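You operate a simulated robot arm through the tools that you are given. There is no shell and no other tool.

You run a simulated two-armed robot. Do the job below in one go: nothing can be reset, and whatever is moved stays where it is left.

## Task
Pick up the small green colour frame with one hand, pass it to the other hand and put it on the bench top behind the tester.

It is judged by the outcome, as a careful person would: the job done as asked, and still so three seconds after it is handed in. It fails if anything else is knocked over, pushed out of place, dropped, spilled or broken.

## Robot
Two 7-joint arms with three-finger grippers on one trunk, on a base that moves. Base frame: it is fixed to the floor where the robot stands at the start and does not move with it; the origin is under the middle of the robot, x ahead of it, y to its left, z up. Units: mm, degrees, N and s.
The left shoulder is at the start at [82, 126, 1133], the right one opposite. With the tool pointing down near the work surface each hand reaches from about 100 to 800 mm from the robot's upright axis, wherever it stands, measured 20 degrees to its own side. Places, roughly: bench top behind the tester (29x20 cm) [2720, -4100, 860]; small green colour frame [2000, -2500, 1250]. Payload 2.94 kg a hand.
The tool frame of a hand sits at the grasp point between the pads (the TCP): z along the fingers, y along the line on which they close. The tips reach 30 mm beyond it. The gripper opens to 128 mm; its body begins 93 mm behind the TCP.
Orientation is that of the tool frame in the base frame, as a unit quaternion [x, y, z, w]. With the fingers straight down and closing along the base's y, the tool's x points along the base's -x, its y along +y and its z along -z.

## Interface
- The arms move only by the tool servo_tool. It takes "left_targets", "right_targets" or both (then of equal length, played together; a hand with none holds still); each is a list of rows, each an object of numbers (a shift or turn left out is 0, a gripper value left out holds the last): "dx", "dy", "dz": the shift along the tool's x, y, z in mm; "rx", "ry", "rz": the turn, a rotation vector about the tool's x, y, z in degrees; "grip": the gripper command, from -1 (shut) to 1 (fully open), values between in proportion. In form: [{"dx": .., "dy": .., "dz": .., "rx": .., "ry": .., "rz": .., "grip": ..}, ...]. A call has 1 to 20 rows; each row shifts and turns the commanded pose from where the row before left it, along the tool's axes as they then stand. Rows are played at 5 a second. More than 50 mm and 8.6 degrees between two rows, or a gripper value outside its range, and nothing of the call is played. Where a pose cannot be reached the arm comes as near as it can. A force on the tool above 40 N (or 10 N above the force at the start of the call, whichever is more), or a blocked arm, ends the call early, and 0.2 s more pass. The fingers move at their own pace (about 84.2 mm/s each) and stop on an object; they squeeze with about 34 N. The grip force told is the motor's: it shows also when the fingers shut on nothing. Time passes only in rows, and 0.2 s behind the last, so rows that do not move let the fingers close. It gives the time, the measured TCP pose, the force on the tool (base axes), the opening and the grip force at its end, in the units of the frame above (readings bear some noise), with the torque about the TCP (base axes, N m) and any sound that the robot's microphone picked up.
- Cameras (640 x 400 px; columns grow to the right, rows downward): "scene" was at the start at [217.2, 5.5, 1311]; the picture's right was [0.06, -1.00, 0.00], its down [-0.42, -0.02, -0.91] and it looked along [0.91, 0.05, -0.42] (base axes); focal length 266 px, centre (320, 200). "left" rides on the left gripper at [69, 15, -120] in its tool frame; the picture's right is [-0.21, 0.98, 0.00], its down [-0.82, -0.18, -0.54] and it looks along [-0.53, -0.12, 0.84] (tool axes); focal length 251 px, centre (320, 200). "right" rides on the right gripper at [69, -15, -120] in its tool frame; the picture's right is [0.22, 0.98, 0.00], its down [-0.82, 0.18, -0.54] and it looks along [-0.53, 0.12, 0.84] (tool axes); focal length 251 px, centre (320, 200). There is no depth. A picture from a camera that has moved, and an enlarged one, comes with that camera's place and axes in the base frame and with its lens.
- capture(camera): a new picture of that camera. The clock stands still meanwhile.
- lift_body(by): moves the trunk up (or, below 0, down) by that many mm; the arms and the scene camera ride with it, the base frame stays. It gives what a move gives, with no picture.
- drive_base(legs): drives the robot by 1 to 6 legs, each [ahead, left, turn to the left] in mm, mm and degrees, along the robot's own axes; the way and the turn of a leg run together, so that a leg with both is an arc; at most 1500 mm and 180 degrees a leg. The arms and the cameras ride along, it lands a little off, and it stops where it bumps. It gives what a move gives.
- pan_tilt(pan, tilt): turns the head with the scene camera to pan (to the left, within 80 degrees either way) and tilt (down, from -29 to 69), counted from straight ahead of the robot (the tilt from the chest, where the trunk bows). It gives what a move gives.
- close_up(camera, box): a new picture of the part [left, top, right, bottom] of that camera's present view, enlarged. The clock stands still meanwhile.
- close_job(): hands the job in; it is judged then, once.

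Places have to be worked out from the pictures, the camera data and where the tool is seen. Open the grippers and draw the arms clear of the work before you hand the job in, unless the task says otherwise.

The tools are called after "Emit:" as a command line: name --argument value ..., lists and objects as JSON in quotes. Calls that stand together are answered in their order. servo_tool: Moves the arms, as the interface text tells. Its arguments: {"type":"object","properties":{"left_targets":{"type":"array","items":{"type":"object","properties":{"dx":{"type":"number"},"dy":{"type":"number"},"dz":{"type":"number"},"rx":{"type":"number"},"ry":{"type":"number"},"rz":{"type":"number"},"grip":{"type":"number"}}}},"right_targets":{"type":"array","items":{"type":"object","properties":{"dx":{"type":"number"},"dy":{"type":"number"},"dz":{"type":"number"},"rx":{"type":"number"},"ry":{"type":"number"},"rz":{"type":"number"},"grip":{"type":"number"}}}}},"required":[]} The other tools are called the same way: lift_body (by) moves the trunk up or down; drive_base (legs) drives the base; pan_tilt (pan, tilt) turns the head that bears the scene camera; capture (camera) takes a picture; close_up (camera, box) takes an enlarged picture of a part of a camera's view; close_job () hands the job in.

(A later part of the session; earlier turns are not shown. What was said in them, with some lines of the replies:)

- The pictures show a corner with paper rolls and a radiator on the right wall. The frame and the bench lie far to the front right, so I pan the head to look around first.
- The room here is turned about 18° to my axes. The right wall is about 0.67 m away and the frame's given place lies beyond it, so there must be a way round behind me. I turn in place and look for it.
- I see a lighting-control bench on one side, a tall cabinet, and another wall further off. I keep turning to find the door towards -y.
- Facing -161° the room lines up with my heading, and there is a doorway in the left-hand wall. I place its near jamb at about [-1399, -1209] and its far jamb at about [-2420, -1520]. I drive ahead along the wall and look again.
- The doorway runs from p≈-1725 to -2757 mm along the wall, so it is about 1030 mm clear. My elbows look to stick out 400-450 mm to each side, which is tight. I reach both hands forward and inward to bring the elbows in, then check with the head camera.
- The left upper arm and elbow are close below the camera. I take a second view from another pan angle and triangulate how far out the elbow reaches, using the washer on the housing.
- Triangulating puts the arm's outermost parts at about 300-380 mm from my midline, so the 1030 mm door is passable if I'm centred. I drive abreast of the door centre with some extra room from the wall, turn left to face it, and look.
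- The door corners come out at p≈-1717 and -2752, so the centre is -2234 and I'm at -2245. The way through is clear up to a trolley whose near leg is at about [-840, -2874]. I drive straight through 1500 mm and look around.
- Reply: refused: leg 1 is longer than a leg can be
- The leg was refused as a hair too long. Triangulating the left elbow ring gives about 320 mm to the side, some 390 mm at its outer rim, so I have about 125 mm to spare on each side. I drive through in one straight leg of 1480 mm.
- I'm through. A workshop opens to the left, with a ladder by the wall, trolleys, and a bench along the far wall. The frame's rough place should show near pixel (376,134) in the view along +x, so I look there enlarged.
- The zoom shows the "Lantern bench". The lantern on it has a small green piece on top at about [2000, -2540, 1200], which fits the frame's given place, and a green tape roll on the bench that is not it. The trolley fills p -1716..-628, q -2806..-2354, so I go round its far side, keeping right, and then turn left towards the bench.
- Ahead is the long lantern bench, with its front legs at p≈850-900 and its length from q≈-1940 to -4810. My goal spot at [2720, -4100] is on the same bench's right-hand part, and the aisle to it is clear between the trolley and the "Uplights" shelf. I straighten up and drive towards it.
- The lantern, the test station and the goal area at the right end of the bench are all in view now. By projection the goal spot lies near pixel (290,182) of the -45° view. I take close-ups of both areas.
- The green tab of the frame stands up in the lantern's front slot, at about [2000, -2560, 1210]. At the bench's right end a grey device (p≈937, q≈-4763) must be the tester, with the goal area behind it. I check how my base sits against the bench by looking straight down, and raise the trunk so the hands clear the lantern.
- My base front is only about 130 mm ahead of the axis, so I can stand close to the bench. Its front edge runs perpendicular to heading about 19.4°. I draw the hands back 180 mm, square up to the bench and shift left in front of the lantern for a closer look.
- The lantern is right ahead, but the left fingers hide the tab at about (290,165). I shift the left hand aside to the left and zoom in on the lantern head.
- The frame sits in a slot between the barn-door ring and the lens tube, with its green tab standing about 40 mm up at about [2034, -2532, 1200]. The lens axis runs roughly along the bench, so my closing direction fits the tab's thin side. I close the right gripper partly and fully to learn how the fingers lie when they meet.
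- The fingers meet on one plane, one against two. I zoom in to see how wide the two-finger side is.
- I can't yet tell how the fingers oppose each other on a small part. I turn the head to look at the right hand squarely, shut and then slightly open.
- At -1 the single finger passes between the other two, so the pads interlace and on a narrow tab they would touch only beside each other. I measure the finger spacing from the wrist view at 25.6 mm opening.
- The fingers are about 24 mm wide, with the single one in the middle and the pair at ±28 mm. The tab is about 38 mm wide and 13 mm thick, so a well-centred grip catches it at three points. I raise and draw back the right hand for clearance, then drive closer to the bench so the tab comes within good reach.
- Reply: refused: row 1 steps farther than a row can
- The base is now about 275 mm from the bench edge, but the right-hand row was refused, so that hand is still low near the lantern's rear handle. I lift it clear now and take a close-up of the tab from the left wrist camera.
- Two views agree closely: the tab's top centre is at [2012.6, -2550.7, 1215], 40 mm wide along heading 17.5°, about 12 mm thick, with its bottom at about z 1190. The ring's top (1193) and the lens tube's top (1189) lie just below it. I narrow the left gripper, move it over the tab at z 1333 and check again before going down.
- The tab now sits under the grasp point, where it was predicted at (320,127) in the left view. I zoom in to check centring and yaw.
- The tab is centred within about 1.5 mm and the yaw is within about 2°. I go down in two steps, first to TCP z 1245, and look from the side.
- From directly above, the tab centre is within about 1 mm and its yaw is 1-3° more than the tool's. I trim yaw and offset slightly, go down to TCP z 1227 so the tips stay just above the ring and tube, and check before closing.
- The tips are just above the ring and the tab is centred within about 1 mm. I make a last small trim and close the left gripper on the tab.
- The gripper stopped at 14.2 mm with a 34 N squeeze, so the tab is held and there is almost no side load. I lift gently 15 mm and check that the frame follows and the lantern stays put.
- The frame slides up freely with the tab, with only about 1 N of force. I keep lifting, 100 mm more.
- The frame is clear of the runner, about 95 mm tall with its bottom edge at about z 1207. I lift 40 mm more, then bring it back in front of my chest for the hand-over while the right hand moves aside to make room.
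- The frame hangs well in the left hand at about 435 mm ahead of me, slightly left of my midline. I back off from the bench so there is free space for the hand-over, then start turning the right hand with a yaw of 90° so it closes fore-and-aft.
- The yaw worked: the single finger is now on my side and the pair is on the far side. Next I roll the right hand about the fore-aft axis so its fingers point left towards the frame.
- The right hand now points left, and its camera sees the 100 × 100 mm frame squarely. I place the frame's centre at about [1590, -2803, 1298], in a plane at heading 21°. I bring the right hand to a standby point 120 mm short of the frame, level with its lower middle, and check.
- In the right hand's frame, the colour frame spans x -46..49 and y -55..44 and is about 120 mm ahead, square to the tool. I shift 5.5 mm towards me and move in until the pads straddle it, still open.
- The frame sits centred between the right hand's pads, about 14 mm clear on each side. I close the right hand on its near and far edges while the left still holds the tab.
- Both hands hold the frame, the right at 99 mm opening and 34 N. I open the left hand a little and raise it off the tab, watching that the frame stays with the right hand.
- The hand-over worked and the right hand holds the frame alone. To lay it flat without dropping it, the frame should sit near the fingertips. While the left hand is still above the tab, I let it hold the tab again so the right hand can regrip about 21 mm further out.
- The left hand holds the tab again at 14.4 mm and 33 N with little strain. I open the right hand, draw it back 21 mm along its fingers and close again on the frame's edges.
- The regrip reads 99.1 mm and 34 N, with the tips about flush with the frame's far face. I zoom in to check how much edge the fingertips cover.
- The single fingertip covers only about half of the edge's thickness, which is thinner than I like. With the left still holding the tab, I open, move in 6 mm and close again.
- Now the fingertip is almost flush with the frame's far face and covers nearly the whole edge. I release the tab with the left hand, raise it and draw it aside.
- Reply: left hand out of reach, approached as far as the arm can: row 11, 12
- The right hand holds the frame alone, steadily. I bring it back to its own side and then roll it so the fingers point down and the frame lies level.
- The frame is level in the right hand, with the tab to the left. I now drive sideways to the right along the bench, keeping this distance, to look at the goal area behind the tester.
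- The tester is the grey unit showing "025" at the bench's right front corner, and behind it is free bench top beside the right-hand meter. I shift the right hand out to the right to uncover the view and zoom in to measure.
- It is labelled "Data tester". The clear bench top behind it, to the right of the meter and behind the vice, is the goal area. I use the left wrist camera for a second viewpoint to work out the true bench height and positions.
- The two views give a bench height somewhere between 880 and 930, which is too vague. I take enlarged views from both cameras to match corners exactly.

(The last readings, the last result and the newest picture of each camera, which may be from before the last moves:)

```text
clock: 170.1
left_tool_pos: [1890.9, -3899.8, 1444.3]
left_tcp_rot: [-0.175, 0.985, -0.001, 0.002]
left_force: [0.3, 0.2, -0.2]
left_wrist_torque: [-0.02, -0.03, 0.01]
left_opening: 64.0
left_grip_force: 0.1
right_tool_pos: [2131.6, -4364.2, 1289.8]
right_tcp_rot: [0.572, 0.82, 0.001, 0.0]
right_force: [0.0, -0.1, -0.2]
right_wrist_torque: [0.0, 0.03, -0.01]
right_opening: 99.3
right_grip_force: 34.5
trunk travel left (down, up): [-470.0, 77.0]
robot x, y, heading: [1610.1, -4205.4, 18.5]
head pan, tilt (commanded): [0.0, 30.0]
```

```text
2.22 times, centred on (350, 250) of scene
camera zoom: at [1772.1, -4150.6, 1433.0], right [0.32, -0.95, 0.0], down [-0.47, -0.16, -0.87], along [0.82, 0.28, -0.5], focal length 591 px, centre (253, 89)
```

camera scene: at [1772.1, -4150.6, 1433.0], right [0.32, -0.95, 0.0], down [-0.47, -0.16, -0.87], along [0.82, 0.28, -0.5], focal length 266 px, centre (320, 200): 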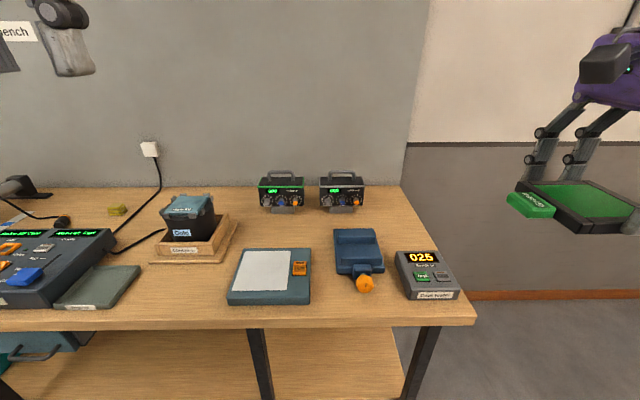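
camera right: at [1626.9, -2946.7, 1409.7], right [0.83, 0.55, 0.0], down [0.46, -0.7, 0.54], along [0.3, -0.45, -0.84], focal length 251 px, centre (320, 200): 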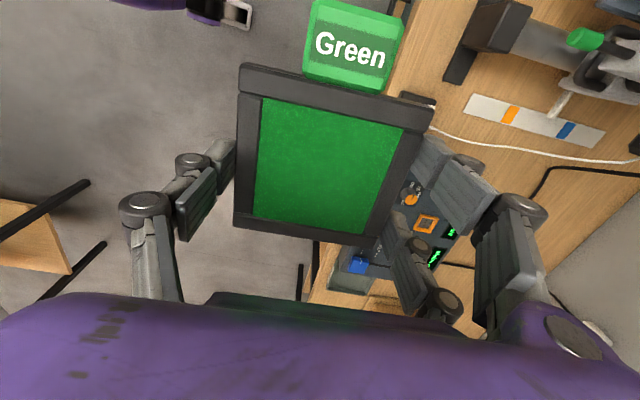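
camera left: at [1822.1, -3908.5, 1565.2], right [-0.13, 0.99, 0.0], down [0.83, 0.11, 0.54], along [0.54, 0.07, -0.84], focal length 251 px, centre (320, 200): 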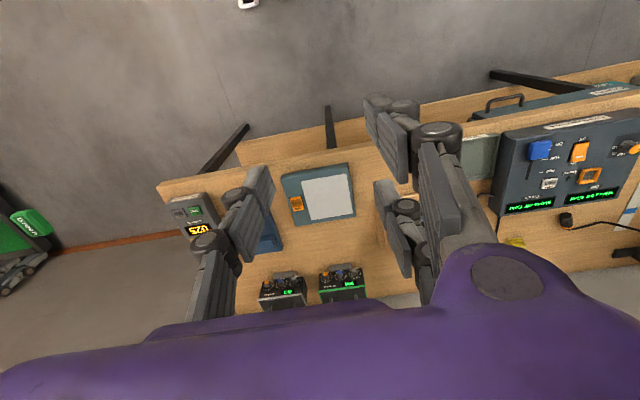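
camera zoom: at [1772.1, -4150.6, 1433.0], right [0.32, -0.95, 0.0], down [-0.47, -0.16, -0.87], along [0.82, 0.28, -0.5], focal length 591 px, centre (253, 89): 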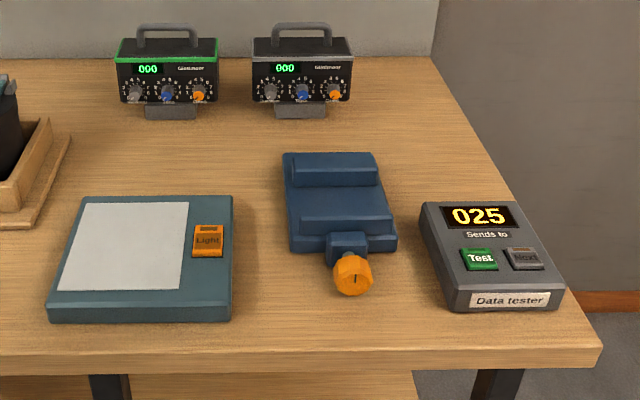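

Matching the panel corners puts the bench top at about z 870. In my current robot axes the tester's rear is at about 770 mm ahead, the meter's right side is at -178, and the bench's right edge is at -380 with its back at about 1290. I'll lay the frame centred about 1045 ahead and -285 to the side, so I drive 340 mm forward and 100 mm right, then turn the hand back to its default yaw.

Emit:
drive_base --legs '[[340, -100, 0]]'

Emit:
servo_tool --right_targets '[{"rz": -7}, {"rz": -8}, {"rz": -8}, {"rz": -8}, {"rz": -8}, {"rz": -8}, {"rz": -8}, {"rz": -8}, {"rz": -8}, {"rz": -8}, {"rz": -8}, {"rz": -3}, {}]'

Emit:
pan_tilt --pan -15 --tilt 35

Emit:
capture --camera "scene"

Emit:
capture --camera "right"

```text
clock: 172.4
left_tool_pos: [2240.7, -3884.6, 1446.1]
left_tcp_rot: [-0.174, 0.985, -0.001, 0.002]
left_force: [-0.2, -0.4, -0.1]
left_wrist_torque: [0.0, -0.01, 0.01]
left_opening: 63.8
left_grip_force: 0.1
right_tool_pos: [2482.4, -4350.8, 1290.7]
right_tcp_rot: [0.573, 0.819, 0.002, 0.001]
right_force: [0.4, 0.5, 0.2]
right_wrist_torque: [-0.04, -0.02, 0.01]
right_opening: 99.2
right_grip_force: 33.7
trunk travel left (down, up): [-470.0, 77.0]
robot x, y, heading: [1959.4, -4190.6, 18.7]
head pan, tilt (commanded): [0.0, 30.0]
```

```text
clock: 175.2
left_tool_pos: [2241.6, -3884.4, 1446.5]
left_tcp_rot: [-0.174, 0.985, 0.0, 0.001]
left_force: [0.6, -0.5, 1.0]
left_wrist_torque: [-0.02, 0.01, 0.01]
left_opening: 64.2
left_grip_force: 0.2
right_tool_pos: [2482.0, -4350.5, 1288.8]
right_tcp_rot: [-0.175, 0.985, 0.001, 0.001]
right_force: [-0.3, 0.0, 0.7]
right_wrist_torque: [-0.01, -0.03, 0.05]
right_opening: 99.5
right_grip_force: 33.7
trunk travel left (down, up): [-470.0, 77.0]
robot x, y, heading: [1961.9, -4191.0, 18.7]
head pan, tilt (commanded): [0.0, 30.0]
```

```text
clock: 176.0
left_tool_pos: [2241.8, -3884.6, 1445.7]
left_tcp_rot: [-0.175, 0.985, 0.0, 0.001]
left_force: [0.1, -0.4, -0.1]
left_wrist_torque: [0.03, -0.01, -0.01]
left_opening: 63.9
left_grip_force: 0.1
right_tool_pos: [2482.0, -4349.2, 1289.6]
right_tcp_rot: [-0.174, 0.985, 0.001, 0.001]
right_force: [0.0, 0.9, 0.7]
right_wrist_torque: [-0.02, -0.01, -0.01]
right_opening: 99.1
right_grip_force: 33.9
trunk travel left (down, up): [-470.0, 77.0]
robot x, y, heading: [1961.0, -4190.2, 18.7]
head pan, tilt (commanded): [-15.0, 35.0]
```

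```text
taken
camera scene: at [2124.5, -4158.3, 1425.2], right [0.06, -1.0, 0.0], down [-0.57, -0.04, -0.82], along [0.82, 0.05, -0.57], focal length 266 px, centre (320, 200)
```

scene: 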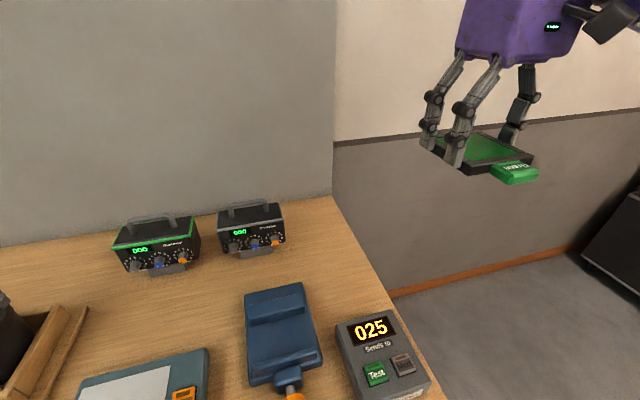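

```text
taken
camera right: at [2422.9, -4387.0, 1410.0], right [-0.54, 0.84, 0.0], down [0.71, 0.45, 0.54], along [0.46, 0.29, -0.84], focal length 251 px, centre (320, 200)
```

right: 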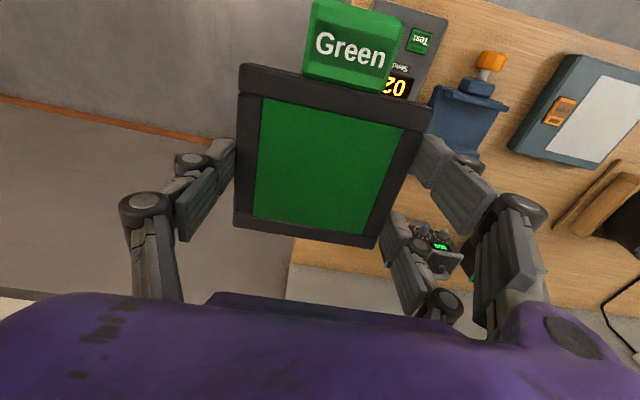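

In my new axes the free strip is 440-940 mm ahead and from -80 (meter) to -280 (bench edge) sideways. I move the frame over a spot at 708 ahead and -183 to the side, still high, then lower the trunk 150 mm and look.

Emit:
servo_tool --right_targets '[{"dx": -38.4, "dy": 18.4}, {"dx": -38.4, "dy": 18.4}, {"dx": -38.4, "dy": 18.4}, {"dx": -38.4, "dy": 18.4}, {"dx": -38.4, "dy": 18.4}, {"dx": -38.4, "dy": 18.4}, {"dx": -38.2, "dy": 18.7}, {}]'

Emit:
lift_body --by -150

Emit:
capture --camera "scene"

Emit:
capture --camera "right"

```text
clock: 177.8
left_tool_pos: [2240.8, -3885.6, 1444.6]
left_tcp_rot: [-0.174, 0.985, -0.001, 0.002]
left_force: [0.1, -0.2, 0.4]
left_wrist_torque: [0.06, -0.04, 0.03]
left_opening: 63.8
left_grip_force: 0.1
right_tool_pos: [2689.1, -4139.2, 1289.5]
right_tcp_rot: [-0.176, 0.984, 0.001, 0.001]
right_force: [-0.7, -0.8, 0.0]
right_wrist_torque: [0.04, -0.01, -0.01]
right_opening: 99.3
right_grip_force: 34.2
trunk travel left (down, up): [-470.0, 77.0]
robot x, y, heading: [1960.4, -4190.5, 18.7]
head pan, tilt (commanded): [-15.0, 35.0]
```

```text
clock: 179.5
left_tool_pos: [2301.3, -3865.4, 1226.1]
left_tcp_rot: [-0.173, 0.98, -0.016, -0.099]
left_force: [-0.7, 0.5, 0.1]
left_wrist_torque: [0.02, -0.01, -0.02]
left_opening: 64.0
left_grip_force: 0.1
right_tool_pos: [2689.6, -4136.0, 1141.4]
right_tcp_rot: [-0.175, 0.985, 0.001, 0.001]
right_force: [-0.6, 0.8, -0.5]
right_wrist_torque: [0.03, -0.02, 0.02]
right_opening: 99.4
right_grip_force: 34.3
trunk travel left (down, up): [-320.0, 227.0]
robot x, y, heading: [1960.5, -4187.9, 18.4]
head pan, tilt (commanded): [-15.0, 35.0]
```

```text
taken
camera scene: at [2173.3, -4142.0, 1265.7], right [0.06, -1.0, 0.0], down [-0.57, -0.04, -0.82], along [0.82, 0.05, -0.57], focal length 266 px, centre (320, 200)
```

scene: 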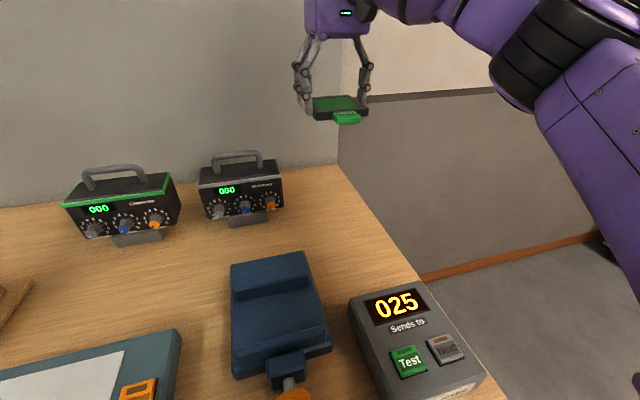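

```text
taken
camera right: at [2630.1, -4173.3, 1261.9], right [-0.54, 0.84, 0.0], down [0.71, 0.45, 0.54], along [0.46, 0.29, -0.84], focal length 251 px, centre (320, 200)
```

right: 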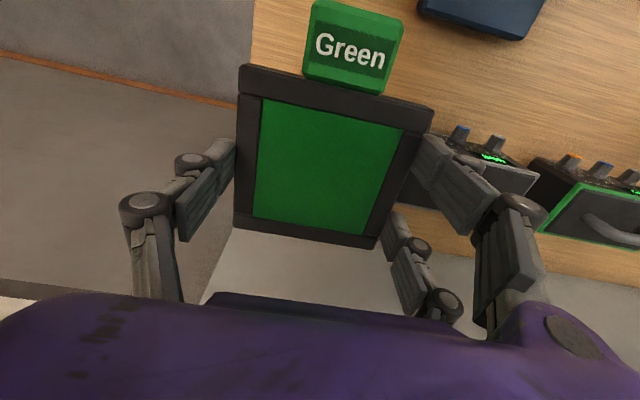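

The frame is over the clear area: about 100 mm from the bench's right edge, and the meter's side is about 105 mm from the hand's centre line. I shift 8 mm further right for clearance and come down 140 mm, then look again.

Emit:
servo_tool --right_targets '[{"dy": -8, "dz": 20}, {"dz": 30}, {"dz": 30}, {"dz": 30}, {"dz": 30}, {}]'

Emit:
close_up --camera "scene" --box '[180, 80, 440, 280]'

Emit:
capture --camera "right"

```text
clock: 180.9
left_tool_pos: [2301.8, -3864.4, 1226.6]
left_tcp_rot: [-0.174, 0.98, -0.015, -0.099]
left_force: [-1.2, 0.2, 0.2]
left_wrist_torque: [0.0, -0.02, 0.0]
left_opening: 64.0
left_grip_force: 0.1
right_tool_pos: [2689.4, -4143.0, 1001.3]
right_tcp_rot: [-0.176, 0.984, 0.002, 0.002]
right_force: [-0.1, -1.7, -0.3]
right_wrist_torque: [-0.02, -0.01, 0.03]
right_opening: 99.3
right_grip_force: 34.1
trunk travel left (down, up): [-320.0, 227.0]
robot x, y, heading: [1961.8, -4189.5, 18.6]
head pan, tilt (commanded): [-15.0, 35.0]
```

```text
2.00 times, centred on (310, 180) of scene
camera zoom: at [2173.3, -4141.8, 1265.7], right [0.06, -1.0, 0.0], down [-0.57, -0.04, -0.82], along [0.82, 0.05, -0.57], focal length 532 px, centre (340, 240)
```

zoom: 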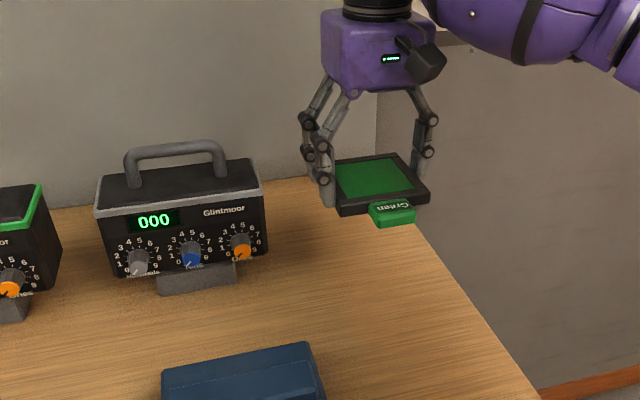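

```text
taken
camera right: at [2631.8, -4180.3, 1122.3], right [-0.54, 0.84, 0.0], down [0.71, 0.45, 0.54], along [0.46, 0.29, -0.84], focal length 251 px, centre (320, 200)
```

right: 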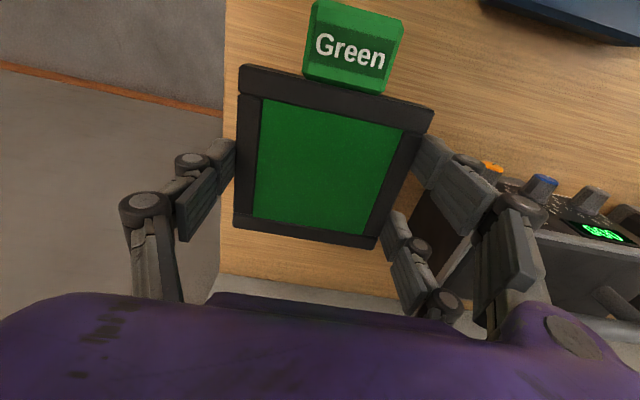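

There is bench under the whole frame: its edge is about 75-85 mm right of the hand's centre, and the meter's side about 117 mm left. I trim 5 mm left, go down to about z 940 and look closely at the remaining gap.

Emit:
servo_tool --right_targets '[{"dy": 5, "dz": 20}, {"dz": 20}, {"dz": 21}, {}]'

Emit:
close_up --camera "scene" --box '[250, 90, 450, 230]'

Emit:
capture --camera "right"

```text
clock: 181.9
left_tool_pos: [2301.2, -3865.1, 1226.2]
left_tcp_rot: [-0.173, 0.98, -0.016, -0.099]
left_force: [-0.4, -0.3, -0.1]
left_wrist_torque: [0.01, -0.01, 0.02]
left_opening: 64.1
left_grip_force: 0.1
right_tool_pos: [2689.3, -4138.4, 941.0]
right_tcp_rot: [-0.175, 0.985, 0.002, 0.002]
right_force: [0.1, 0.5, 0.3]
right_wrist_torque: [-0.01, 0.0, 0.0]
right_opening: 99.2
right_grip_force: 33.6
trunk travel left (down, up): [-320.0, 227.0]
robot x, y, heading: [1960.3, -4188.0, 18.6]
head pan, tilt (commanded): [-15.0, 35.0]
```

```text
2.86 times, centred on (350, 160) of scene
camera zoom: at [2173.4, -4141.9, 1265.7], right [0.06, -1.0, 0.0], down [-0.57, -0.04, -0.82], along [0.82, 0.05, -0.57], focal length 760 px, centre (234, 314)
```

zoom: 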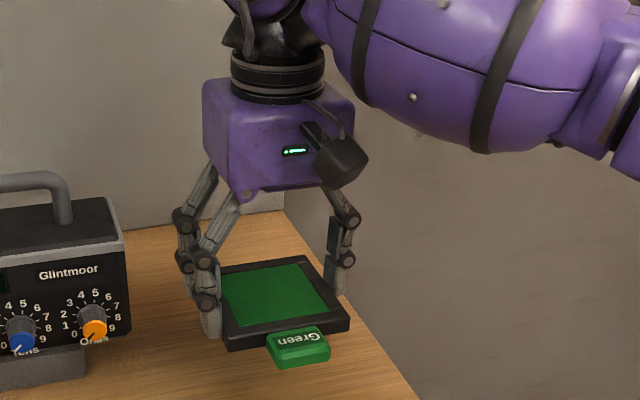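

```text
taken
camera right: at [2630.4, -4175.8, 1059.8], right [-0.54, 0.84, 0.0], down [0.71, 0.45, 0.54], along [0.46, 0.29, -0.84], focal length 251 px, centre (320, 200)
```

right: 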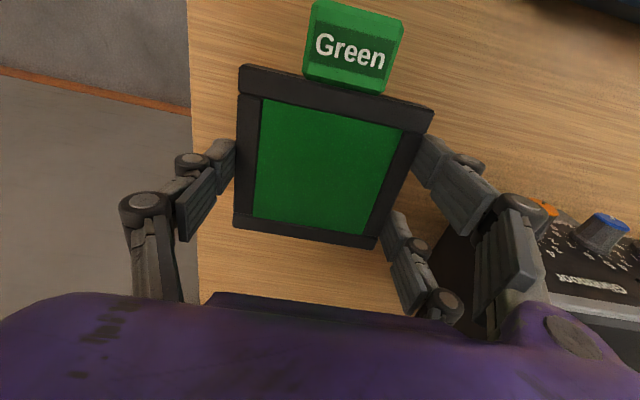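

Clearances look good on all sides. I go down slowly and watch the vertical force for first contact with the bench.

Emit:
servo_tool --right_targets '[{"dz": 6}, {"dz": 6}, {"dz": 5}, {}]'

Emit:
close_up --camera "scene" --box '[290, 140, 410, 230]'

```text
clock: 182.9
left_tool_pos: [2300.5, -3863.7, 1226.0]
left_tcp_rot: [-0.174, 0.98, -0.016, -0.099]
left_force: [0.6, -0.4, -0.1]
left_wrist_torque: [0.01, -0.02, -0.01]
left_opening: 63.9
left_grip_force: 0.0
right_tool_pos: [2690.4, -4139.2, 923.2]
right_tcp_rot: [-0.176, 0.984, 0.001, 0.002]
right_force: [-0.2, 0.0, -0.5]
right_wrist_torque: [0.02, 0.0, 0.02]
right_opening: 99.3
right_grip_force: 33.6
trunk travel left (down, up): [-320.0, 227.0]
robot x, y, heading: [1959.3, -4188.0, 18.4]
head pan, tilt (commanded): [-15.0, 35.0]
```

```text
4.44 times, centred on (350, 185) of scene
camera zoom: at [2173.6, -4141.9, 1265.6], right [0.06, -1.0, 0.0], down [-0.57, -0.04, -0.82], along [0.82, 0.05, -0.57], focal length 1182 px, centre (187, 267)
```

zoom: 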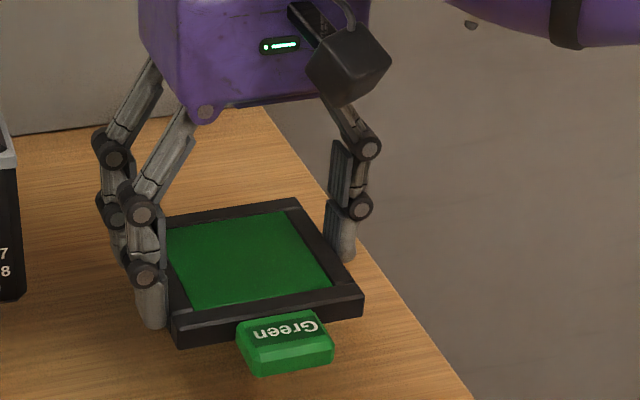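

No contact yet at z 923. I keep coming down in small steps.

Emit:
servo_tool --right_targets '[{"dz": 4}, {"dz": 4}, {"dz": 4}, {}]'

Emit:
servo_tool --right_targets '[{"dz": 3}, {"dz": 3}, {}]'

Emit:
close_up --camera "scene" --box '[290, 140, 410, 230]'

```text
clock: 183.9
left_tool_pos: [2300.9, -3864.5, 1226.1]
left_tcp_rot: [-0.174, 0.98, -0.016, -0.098]
left_force: [-0.3, 0.9, -0.5]
left_wrist_torque: [-0.02, -0.01, -0.01]
left_opening: 63.8
left_grip_force: 0.0
right_tool_pos: [2689.9, -4137.8, 910.6]
right_tcp_rot: [-0.174, 0.985, 0.001, 0.001]
right_force: [-0.3, -0.7, -0.9]
right_wrist_torque: [-0.03, 0.0, 0.01]
right_opening: 99.2
right_grip_force: 33.7
trunk travel left (down, up): [-320.0, 227.0]
robot x, y, heading: [1959.3, -4187.2, 18.5]
head pan, tilt (commanded): [-15.0, 35.0]
```

```text
clock: 184.7
left_tool_pos: [2301.4, -3865.0, 1227.8]
left_tcp_rot: [-0.174, 0.98, -0.017, -0.099]
left_force: [-0.3, -0.2, 0.4]
left_wrist_torque: [-0.01, 0.0, -0.01]
left_opening: 64.2
left_grip_force: 0.1
right_tool_pos: [2690.8, -4137.8, 904.6]
right_tcp_rot: [-0.175, 0.985, 0.001, 0.001]
right_force: [0.9, -1.0, 0.5]
right_wrist_torque: [0.0, -0.03, 0.0]
right_opening: 99.1
right_grip_force: 33.7
trunk travel left (down, up): [-320.0, 227.0]
robot x, y, heading: [1963.8, -4187.6, 18.4]
head pan, tilt (commanded): [-15.0, 35.0]
```

```text
4.44 times, centred on (350, 185) of scene
camera zoom: at [2173.6, -4141.9, 1265.6], right [0.06, -1.0, 0.0], down [-0.57, -0.04, -0.82], along [0.82, 0.05, -0.57], focal length 1182 px, centre (187, 267)
```

zoom: 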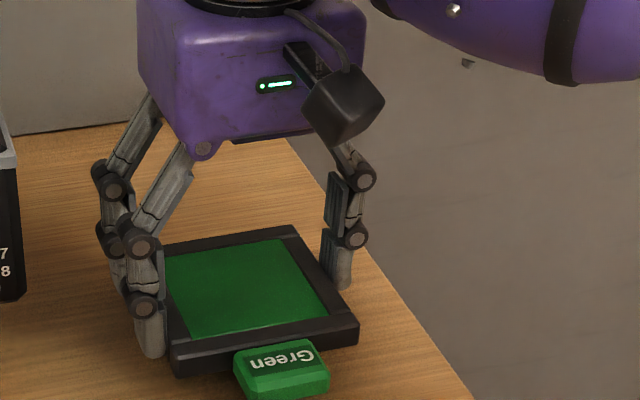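

Still free at z 904.6; the frame's underside reads about 884 from the picture. I carry on down in 3 mm steps with a force check each time.

Emit:
servo_tool --right_targets '[{"dz": 3}, {"dz": 3}, {}]'

Emit:
servo_tool --right_targets '[{"dz": 3}, {"dz": 2}, {}]'

```text
clock: 185.5
left_tool_pos: [2300.8, -3865.0, 1226.5]
left_tcp_rot: [-0.173, 0.98, -0.015, -0.098]
left_force: [-0.4, 0.2, 0.9]
left_wrist_torque: [0.01, 0.0, 0.01]
left_opening: 64.0
left_grip_force: 0.1
right_tool_pos: [2690.4, -4137.2, 898.6]
right_tcp_rot: [-0.175, 0.985, 0.001, 0.001]
right_force: [0.5, -0.4, 0.2]
right_wrist_torque: [0.0, -0.03, -0.02]
right_opening: 99.5
right_grip_force: 34.5
trunk travel left (down, up): [-320.0, 227.0]
robot x, y, heading: [1959.2, -4188.6, 18.6]
head pan, tilt (commanded): [-15.0, 35.0]
```

```text
clock: 186.3
left_tool_pos: [2301.9, -3865.7, 1227.0]
left_tcp_rot: [-0.174, 0.98, -0.015, -0.098]
left_force: [0.3, -0.2, -1.0]
left_wrist_torque: [-0.03, 0.01, 0.01]
left_opening: 63.9
left_grip_force: 0.1
right_tool_pos: [2689.8, -4138.8, 894.4]
right_tcp_rot: [-0.174, 0.985, 0.0, 0.0]
right_force: [-0.1, 0.5, 0.2]
right_wrist_torque: [0.01, 0.0, -0.03]
right_opening: 99.5
right_grip_force: 33.8
trunk travel left (down, up): [-320.0, 227.0]
robot x, y, heading: [1955.1, -4192.6, 18.6]
head pan, tilt (commanded): [-15.0, 35.0]
```

No contact at z 894. I go on with 2-3 mm steps.

Emit:
servo_tool --right_targets '[{"dz": 2}, {"dz": 2}, {}]'

Emit:
servo_tool --right_targets '[{"dz": 2}, {"dz": 2}, {}]'

Emit:
close_up --camera "scene" --box '[290, 150, 410, 240]'

```text
clock: 187.1
left_tool_pos: [2302.8, -3864.8, 1226.5]
left_tcp_rot: [-0.173, 0.98, -0.015, -0.099]
left_force: [-0.6, 0.3, -1.2]
left_wrist_torque: [0.0, 0.03, 0.01]
left_opening: 64.1
left_grip_force: 0.0
right_tool_pos: [2690.3, -4137.5, 889.7]
right_tcp_rot: [-0.174, 0.985, 0.002, 0.001]
right_force: [-0.3, 0.5, -0.8]
right_wrist_torque: [0.02, 0.0, -0.02]
right_opening: 99.4
right_grip_force: 34.2
trunk travel left (down, up): [-320.0, 227.0]
robot x, y, heading: [1958.8, -4190.4, 18.6]
head pan, tilt (commanded): [-15.0, 35.0]
```

```text
clock: 187.9
left_tool_pos: [2301.5, -3865.8, 1227.6]
left_tcp_rot: [-0.173, 0.98, -0.016, -0.099]
left_force: [-0.9, -0.1, -0.1]
left_wrist_torque: [0.01, 0.0, -0.02]
left_opening: 64.1
left_grip_force: 0.1
right_tool_pos: [2690.6, -4137.5, 887.7]
right_tcp_rot: [-0.175, 0.985, 0.001, 0.001]
right_force: [0.9, 0.1, 6.2]
right_wrist_torque: [-0.31, 0.49, 0.09]
right_opening: 99.4
right_grip_force: 34.1
trunk travel left (down, up): [-320.0, 227.0]
robot x, y, heading: [1962.2, -4191.0, 18.5]
head pan, tilt (commanded): [-15.0, 35.0]
```

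```text
4.44 times, centred on (350, 195) of scene
camera zoom: at [2173.2, -4142.0, 1265.8], right [0.06, -1.0, 0.0], down [-0.57, -0.04, -0.82], along [0.82, 0.05, -0.57], focal length 1182 px, centre (187, 222)
```

zoom: 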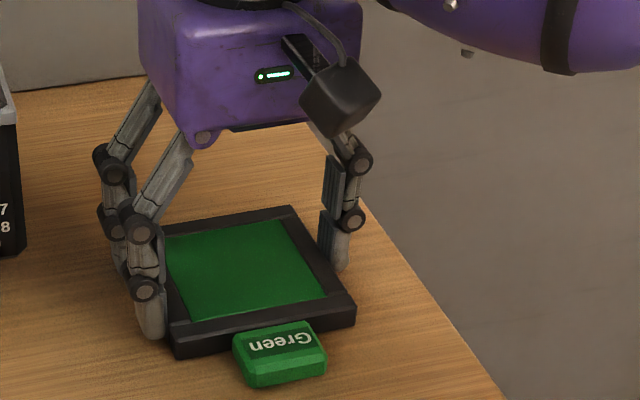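

First contact: 6 N upward at TCP z 887.7, and the torque says it is at the tab end. The frame is practically flat on the bench. I ease down 1 mm more and open the fingers gently.

Emit:
servo_tool --right_targets '[{"dz": 1.0}, {}, {"grip": 0.58}, {"grip": 0.64}, {"grip": 0.72}, {}]'

Emit:
close_up --camera "scene" --box '[290, 150, 410, 240]'

Emit:
capture --camera "right"

```text
clock: 189.3
left_tool_pos: [2301.1, -3865.3, 1227.6]
left_tcp_rot: [-0.174, 0.98, -0.016, -0.099]
left_force: [0.7, -0.3, -0.1]
left_wrist_torque: [0.01, 0.02, 0.01]
left_opening: 64.1
left_grip_force: 0.1
right_tool_pos: [2692.0, -4137.9, 885.7]
right_tcp_rot: [-0.175, 0.985, 0.001, 0.001]
right_force: [-0.5, 0.2, -0.6]
right_wrist_torque: [-0.03, 0.03, -0.03]
right_opening: 110.2
right_grip_force: 0.1
trunk travel left (down, up): [-320.0, 227.0]
robot x, y, heading: [1958.5, -4190.4, 18.4]
head pan, tilt (commanded): [-15.0, 35.0]
```

```text
4.44 times, centred on (350, 195) of scene
camera zoom: at [2173.5, -4141.9, 1265.6], right [0.06, -1.0, 0.0], down [-0.57, -0.04, -0.82], along [0.82, 0.05, -0.57], focal length 1182 px, centre (187, 222)
```

zoom: 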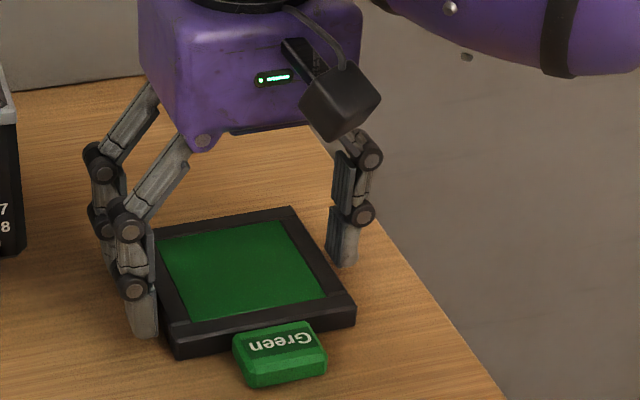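

```text
taken
camera right: at [2631.9, -4175.1, 1005.6], right [-0.54, 0.84, 0.0], down [0.71, 0.45, 0.54], along [0.46, 0.29, -0.84], focal length 251 px, centre (320, 200)
```

right: 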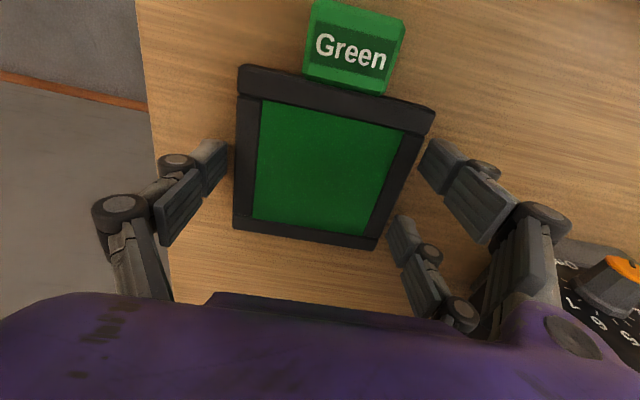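

The frame is released and lies flat on the bench, with the fingers clear on both sides. I lift the hand straight up, open both grippers, and then draw back.

Emit:
servo_tool --right_targets '[{"dz": -8}, {"dz": -15}, {"dz": -30}, {"dz": -40}, {"dz": -45}, {"dz": -45}, {"dz": -45}, {"grip": 1}, {}]'

Emit:
capture --camera "scene"

Emit:
capture --camera "right"

```text
clock: 191.3
left_tool_pos: [2301.2, -3865.5, 1226.3]
left_tcp_rot: [-0.174, 0.98, -0.016, -0.098]
left_force: [0.5, -0.5, 0.0]
left_wrist_torque: [-0.05, -0.01, 0.0]
left_opening: 64.2
left_grip_force: 0.1
right_tool_pos: [2690.3, -4138.3, 1114.2]
right_tcp_rot: [-0.175, 0.985, 0.001, 0.001]
right_force: [-0.4, 0.5, -0.7]
right_wrist_torque: [0.01, -0.01, 0.05]
right_opening: 127.7
right_grip_force: 0.1
trunk travel left (down, up): [-320.0, 227.0]
robot x, y, heading: [1962.7, -4189.1, 18.6]
head pan, tilt (commanded): [-15.0, 35.0]
```

```text
taken
camera scene: at [2173.4, -4141.9, 1265.7], right [0.06, -1.0, 0.0], down [-0.57, -0.04, -0.82], along [0.82, 0.05, -0.57], focal length 266 px, centre (320, 200)
```

scene: 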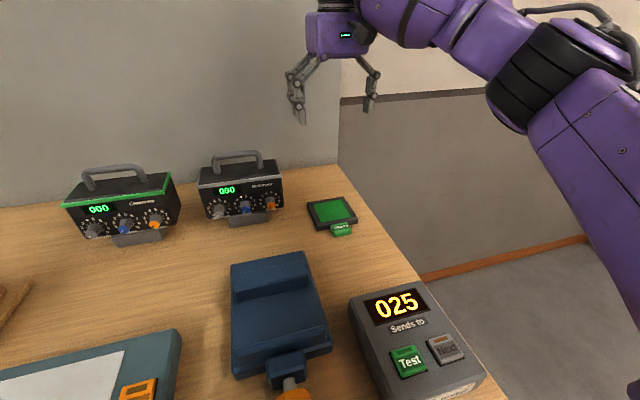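

```text
taken
camera right: at [2630.7, -4174.4, 1234.0], right [-0.54, 0.84, 0.0], down [0.71, 0.45, 0.54], along [0.46, 0.29, -0.84], focal length 251 px, centre (320, 200)
```

right: 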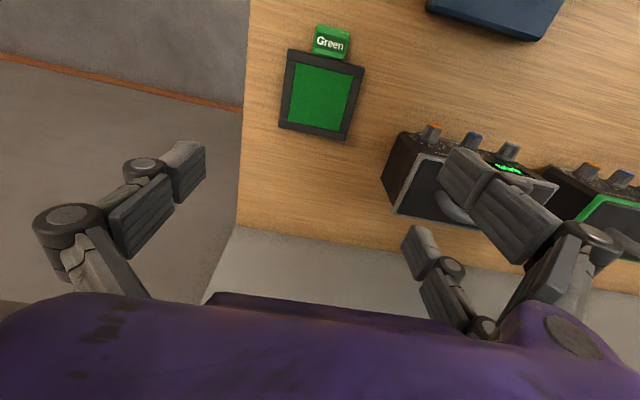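

The green frame lies flat behind the Data tester, clear of the meters and the bench edge. I pull the right hand back and up, open the left gripper, and back the robot off from the bench.

Emit:
servo_tool --right_targets '[{"dz": -40}, {"dx": 40, "dz": -20}, {"dx": 45}, {"dx": 45}, {"dx": 45}, {"dx": 45}, {"dx": 40}, {}]' --left_targets '[{"grip": 1}, {}, {}, {}, {}, {}, {}, {}]'

Emit:
drive_base --legs '[[-350, 0, 0]]'

Emit:
pan_tilt --pan -5 --tilt 25

Emit:
capture --camera "scene"

Emit:
pan_tilt --pan 50 --tilt 18

Emit:
capture --camera "scene"

```text
clock: 193.1
left_tool_pos: [2302.6, -3864.6, 1225.5]
left_tcp_rot: [-0.173, 0.98, -0.016, -0.1]
left_force: [-0.8, -0.4, -0.3]
left_wrist_torque: [-0.05, 0.02, -0.01]
left_opening: 128.1
left_grip_force: 0.0
right_tool_pos: [2446.2, -4228.7, 1171.4]
right_tcp_rot: [-0.175, 0.985, 0.001, 0.001]
right_force: [0.0, -0.5, 0.5]
right_wrist_torque: [0.01, 0.02, 0.01]
right_opening: 128.2
right_grip_force: 0.0
trunk travel left (down, up): [-320.0, 227.0]
robot x, y, heading: [1965.3, -4187.6, 18.5]
head pan, tilt (commanded): [-15.0, 35.0]
```

```text
clock: 195.4
left_tool_pos: [1968.6, -3975.6, 1226.7]
left_tcp_rot: [-0.176, 0.979, -0.016, -0.099]
left_force: [0.0, -0.5, -0.2]
left_wrist_torque: [0.02, -0.04, -0.01]
left_opening: 128.0
left_grip_force: 0.1
right_tool_pos: [2112.6, -4339.3, 1170.8]
right_tcp_rot: [-0.178, 0.984, 0.001, 0.0]
right_force: [-0.8, -0.4, -0.1]
right_wrist_torque: [-0.02, -0.03, -0.01]
right_opening: 128.2
right_grip_force: 0.0
trunk travel left (down, up): [-320.0, 227.0]
robot x, y, heading: [1631.9, -4300.7, 18.6]
head pan, tilt (commanded): [-15.0, 35.0]
```

```text
clock: 196.1
left_tool_pos: [1967.1, -3975.7, 1226.4]
left_tcp_rot: [-0.177, 0.979, -0.016, -0.098]
left_force: [0.7, -0.5, -0.3]
left_wrist_torque: [0.02, 0.02, 0.01]
left_opening: 128.1
left_grip_force: 0.0
right_tool_pos: [2113.6, -4339.3, 1171.3]
right_tcp_rot: [-0.177, 0.984, 0.001, 0.001]
right_force: [0.0, -0.3, 0.0]
right_wrist_torque: [0.0, 0.01, -0.02]
right_opening: 127.9
right_grip_force: 0.0
trunk travel left (down, up): [-320.0, 227.0]
robot x, y, heading: [1628.9, -4298.5, 18.9]
head pan, tilt (commanded): [-5.0, 25.0]
```

```text
taken
camera scene: at [1842.3, -4237.3, 1281.4], right [0.24, -0.97, 0.0], down [-0.41, -0.1, -0.91], along [0.88, 0.22, -0.42], focal length 266 px, centre (320, 200)
```

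scene: 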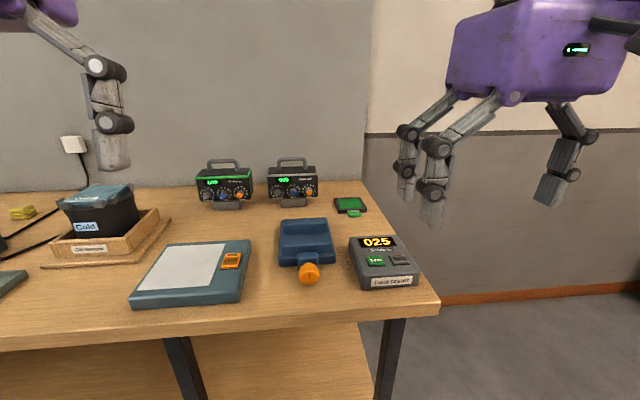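

```text
clock: 197.4
left_tool_pos: [1967.5, -3976.6, 1227.3]
left_tcp_rot: [-0.176, 0.979, -0.016, -0.098]
left_force: [0.0, 0.0, -0.2]
left_wrist_torque: [-0.02, 0.0, 0.01]
left_opening: 128.2
left_grip_force: 0.1
right_tool_pos: [2113.3, -4339.2, 1171.0]
right_tcp_rot: [-0.177, 0.984, 0.001, 0.0]
right_force: [-0.5, 0.4, 0.4]
right_wrist_torque: [-0.01, 0.0, -0.02]
right_opening: 128.0
right_grip_force: 0.0
trunk travel left (down, up): [-320.0, 227.0]
robot x, y, heading: [1629.3, -4300.5, 18.6]
head pan, tilt (commanded): [50.0, 18.0]
```

```text
taken
camera scene: at [1786.8, -4172.2, 1292.7], right [0.93, -0.36, 0.0], down [-0.11, -0.29, -0.95], along [0.34, 0.89, -0.31], focal length 266 px, centre (320, 200)
```

scene: 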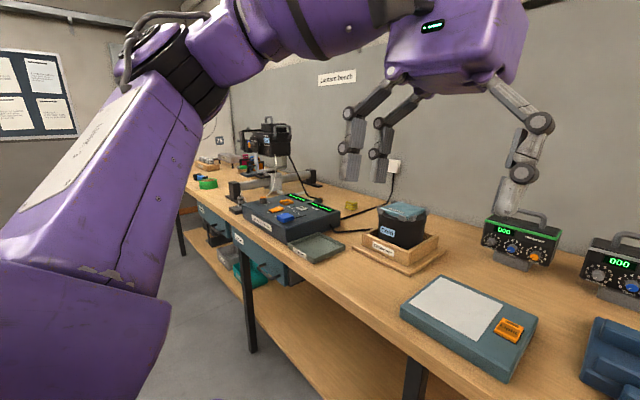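

Both hands are open and clear, the lantern and everything else are standing as before, and the frame lies directly behind the tester. I take one last close look before handing in.

Emit:
pan_tilt --pan -5 --tilt 25

Emit:
close_up --camera "scene" --box '[240, 150, 460, 310]'

```text
clock: 198.6
left_tool_pos: [1968.0, -3975.7, 1226.0]
left_tcp_rot: [-0.176, 0.979, -0.016, -0.099]
left_force: [0.0, -0.5, -0.1]
left_wrist_torque: [0.02, -0.03, 0.02]
left_opening: 127.9
left_grip_force: 0.0
right_tool_pos: [2112.9, -4339.6, 1170.9]
right_tcp_rot: [-0.176, 0.984, 0.0, 0.001]
right_force: [-0.8, -0.5, -0.4]
right_wrist_torque: [-0.03, 0.04, 0.01]
right_opening: 127.9
right_grip_force: 0.1
trunk travel left (down, up): [-320.0, 227.0]
robot x, y, heading: [1626.8, -4303.9, 18.7]
head pan, tilt (commanded): [-5.0, 25.0]
```

```text
2.50 times, centred on (350, 230) of scene
camera zoom: at [1842.4, -4237.1, 1281.4], right [0.24, -0.97, 0.0], down [-0.41, -0.1, -0.91], along [0.88, 0.22, -0.42], focal length 665 px, centre (245, 125)
```

zoom: 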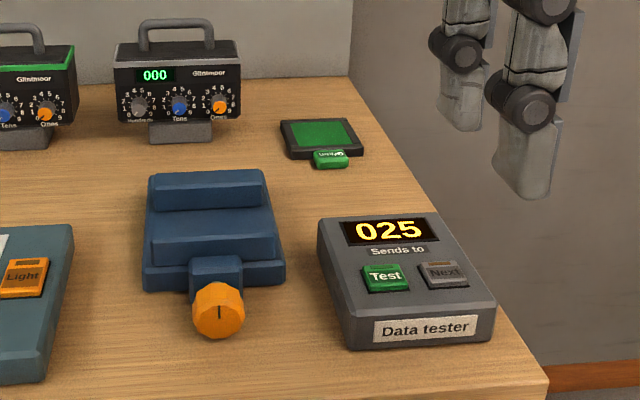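

The frame lies flat and stable on the bench top behind the Data tester, nothing else has moved, and both grippers are open and away from the bench. I hand the job in.

Emit:
close_job

```text
The job is handed in.
```

The green colour frame is lying flat on the bench top behind the Data tester, and I have handed the job in.

- **Pick-up:** the left hand lifted the frame by its tab out of the slot in the lantern on the lantern bench.
- **Hand-over:** the left hand passed it to the right in mid-air, gripped across its edges. I had the right hand regrip twice so the frame sat at the fingertips and could be set down instead of dropped.
- **Placing:** the right hand set it on the bench at about [2690, -4138]. That is roughly 50 mm from the goal point you gave. It is to the right of the right-hand meter, with an estimated 30–40 mm to spare at the bench's right edge.

In the last pictures the lantern, meters, vice and tester all stand where they were. I felt and saw no bumps on the way. Both grippers are open and the robot is backed off from the bench.
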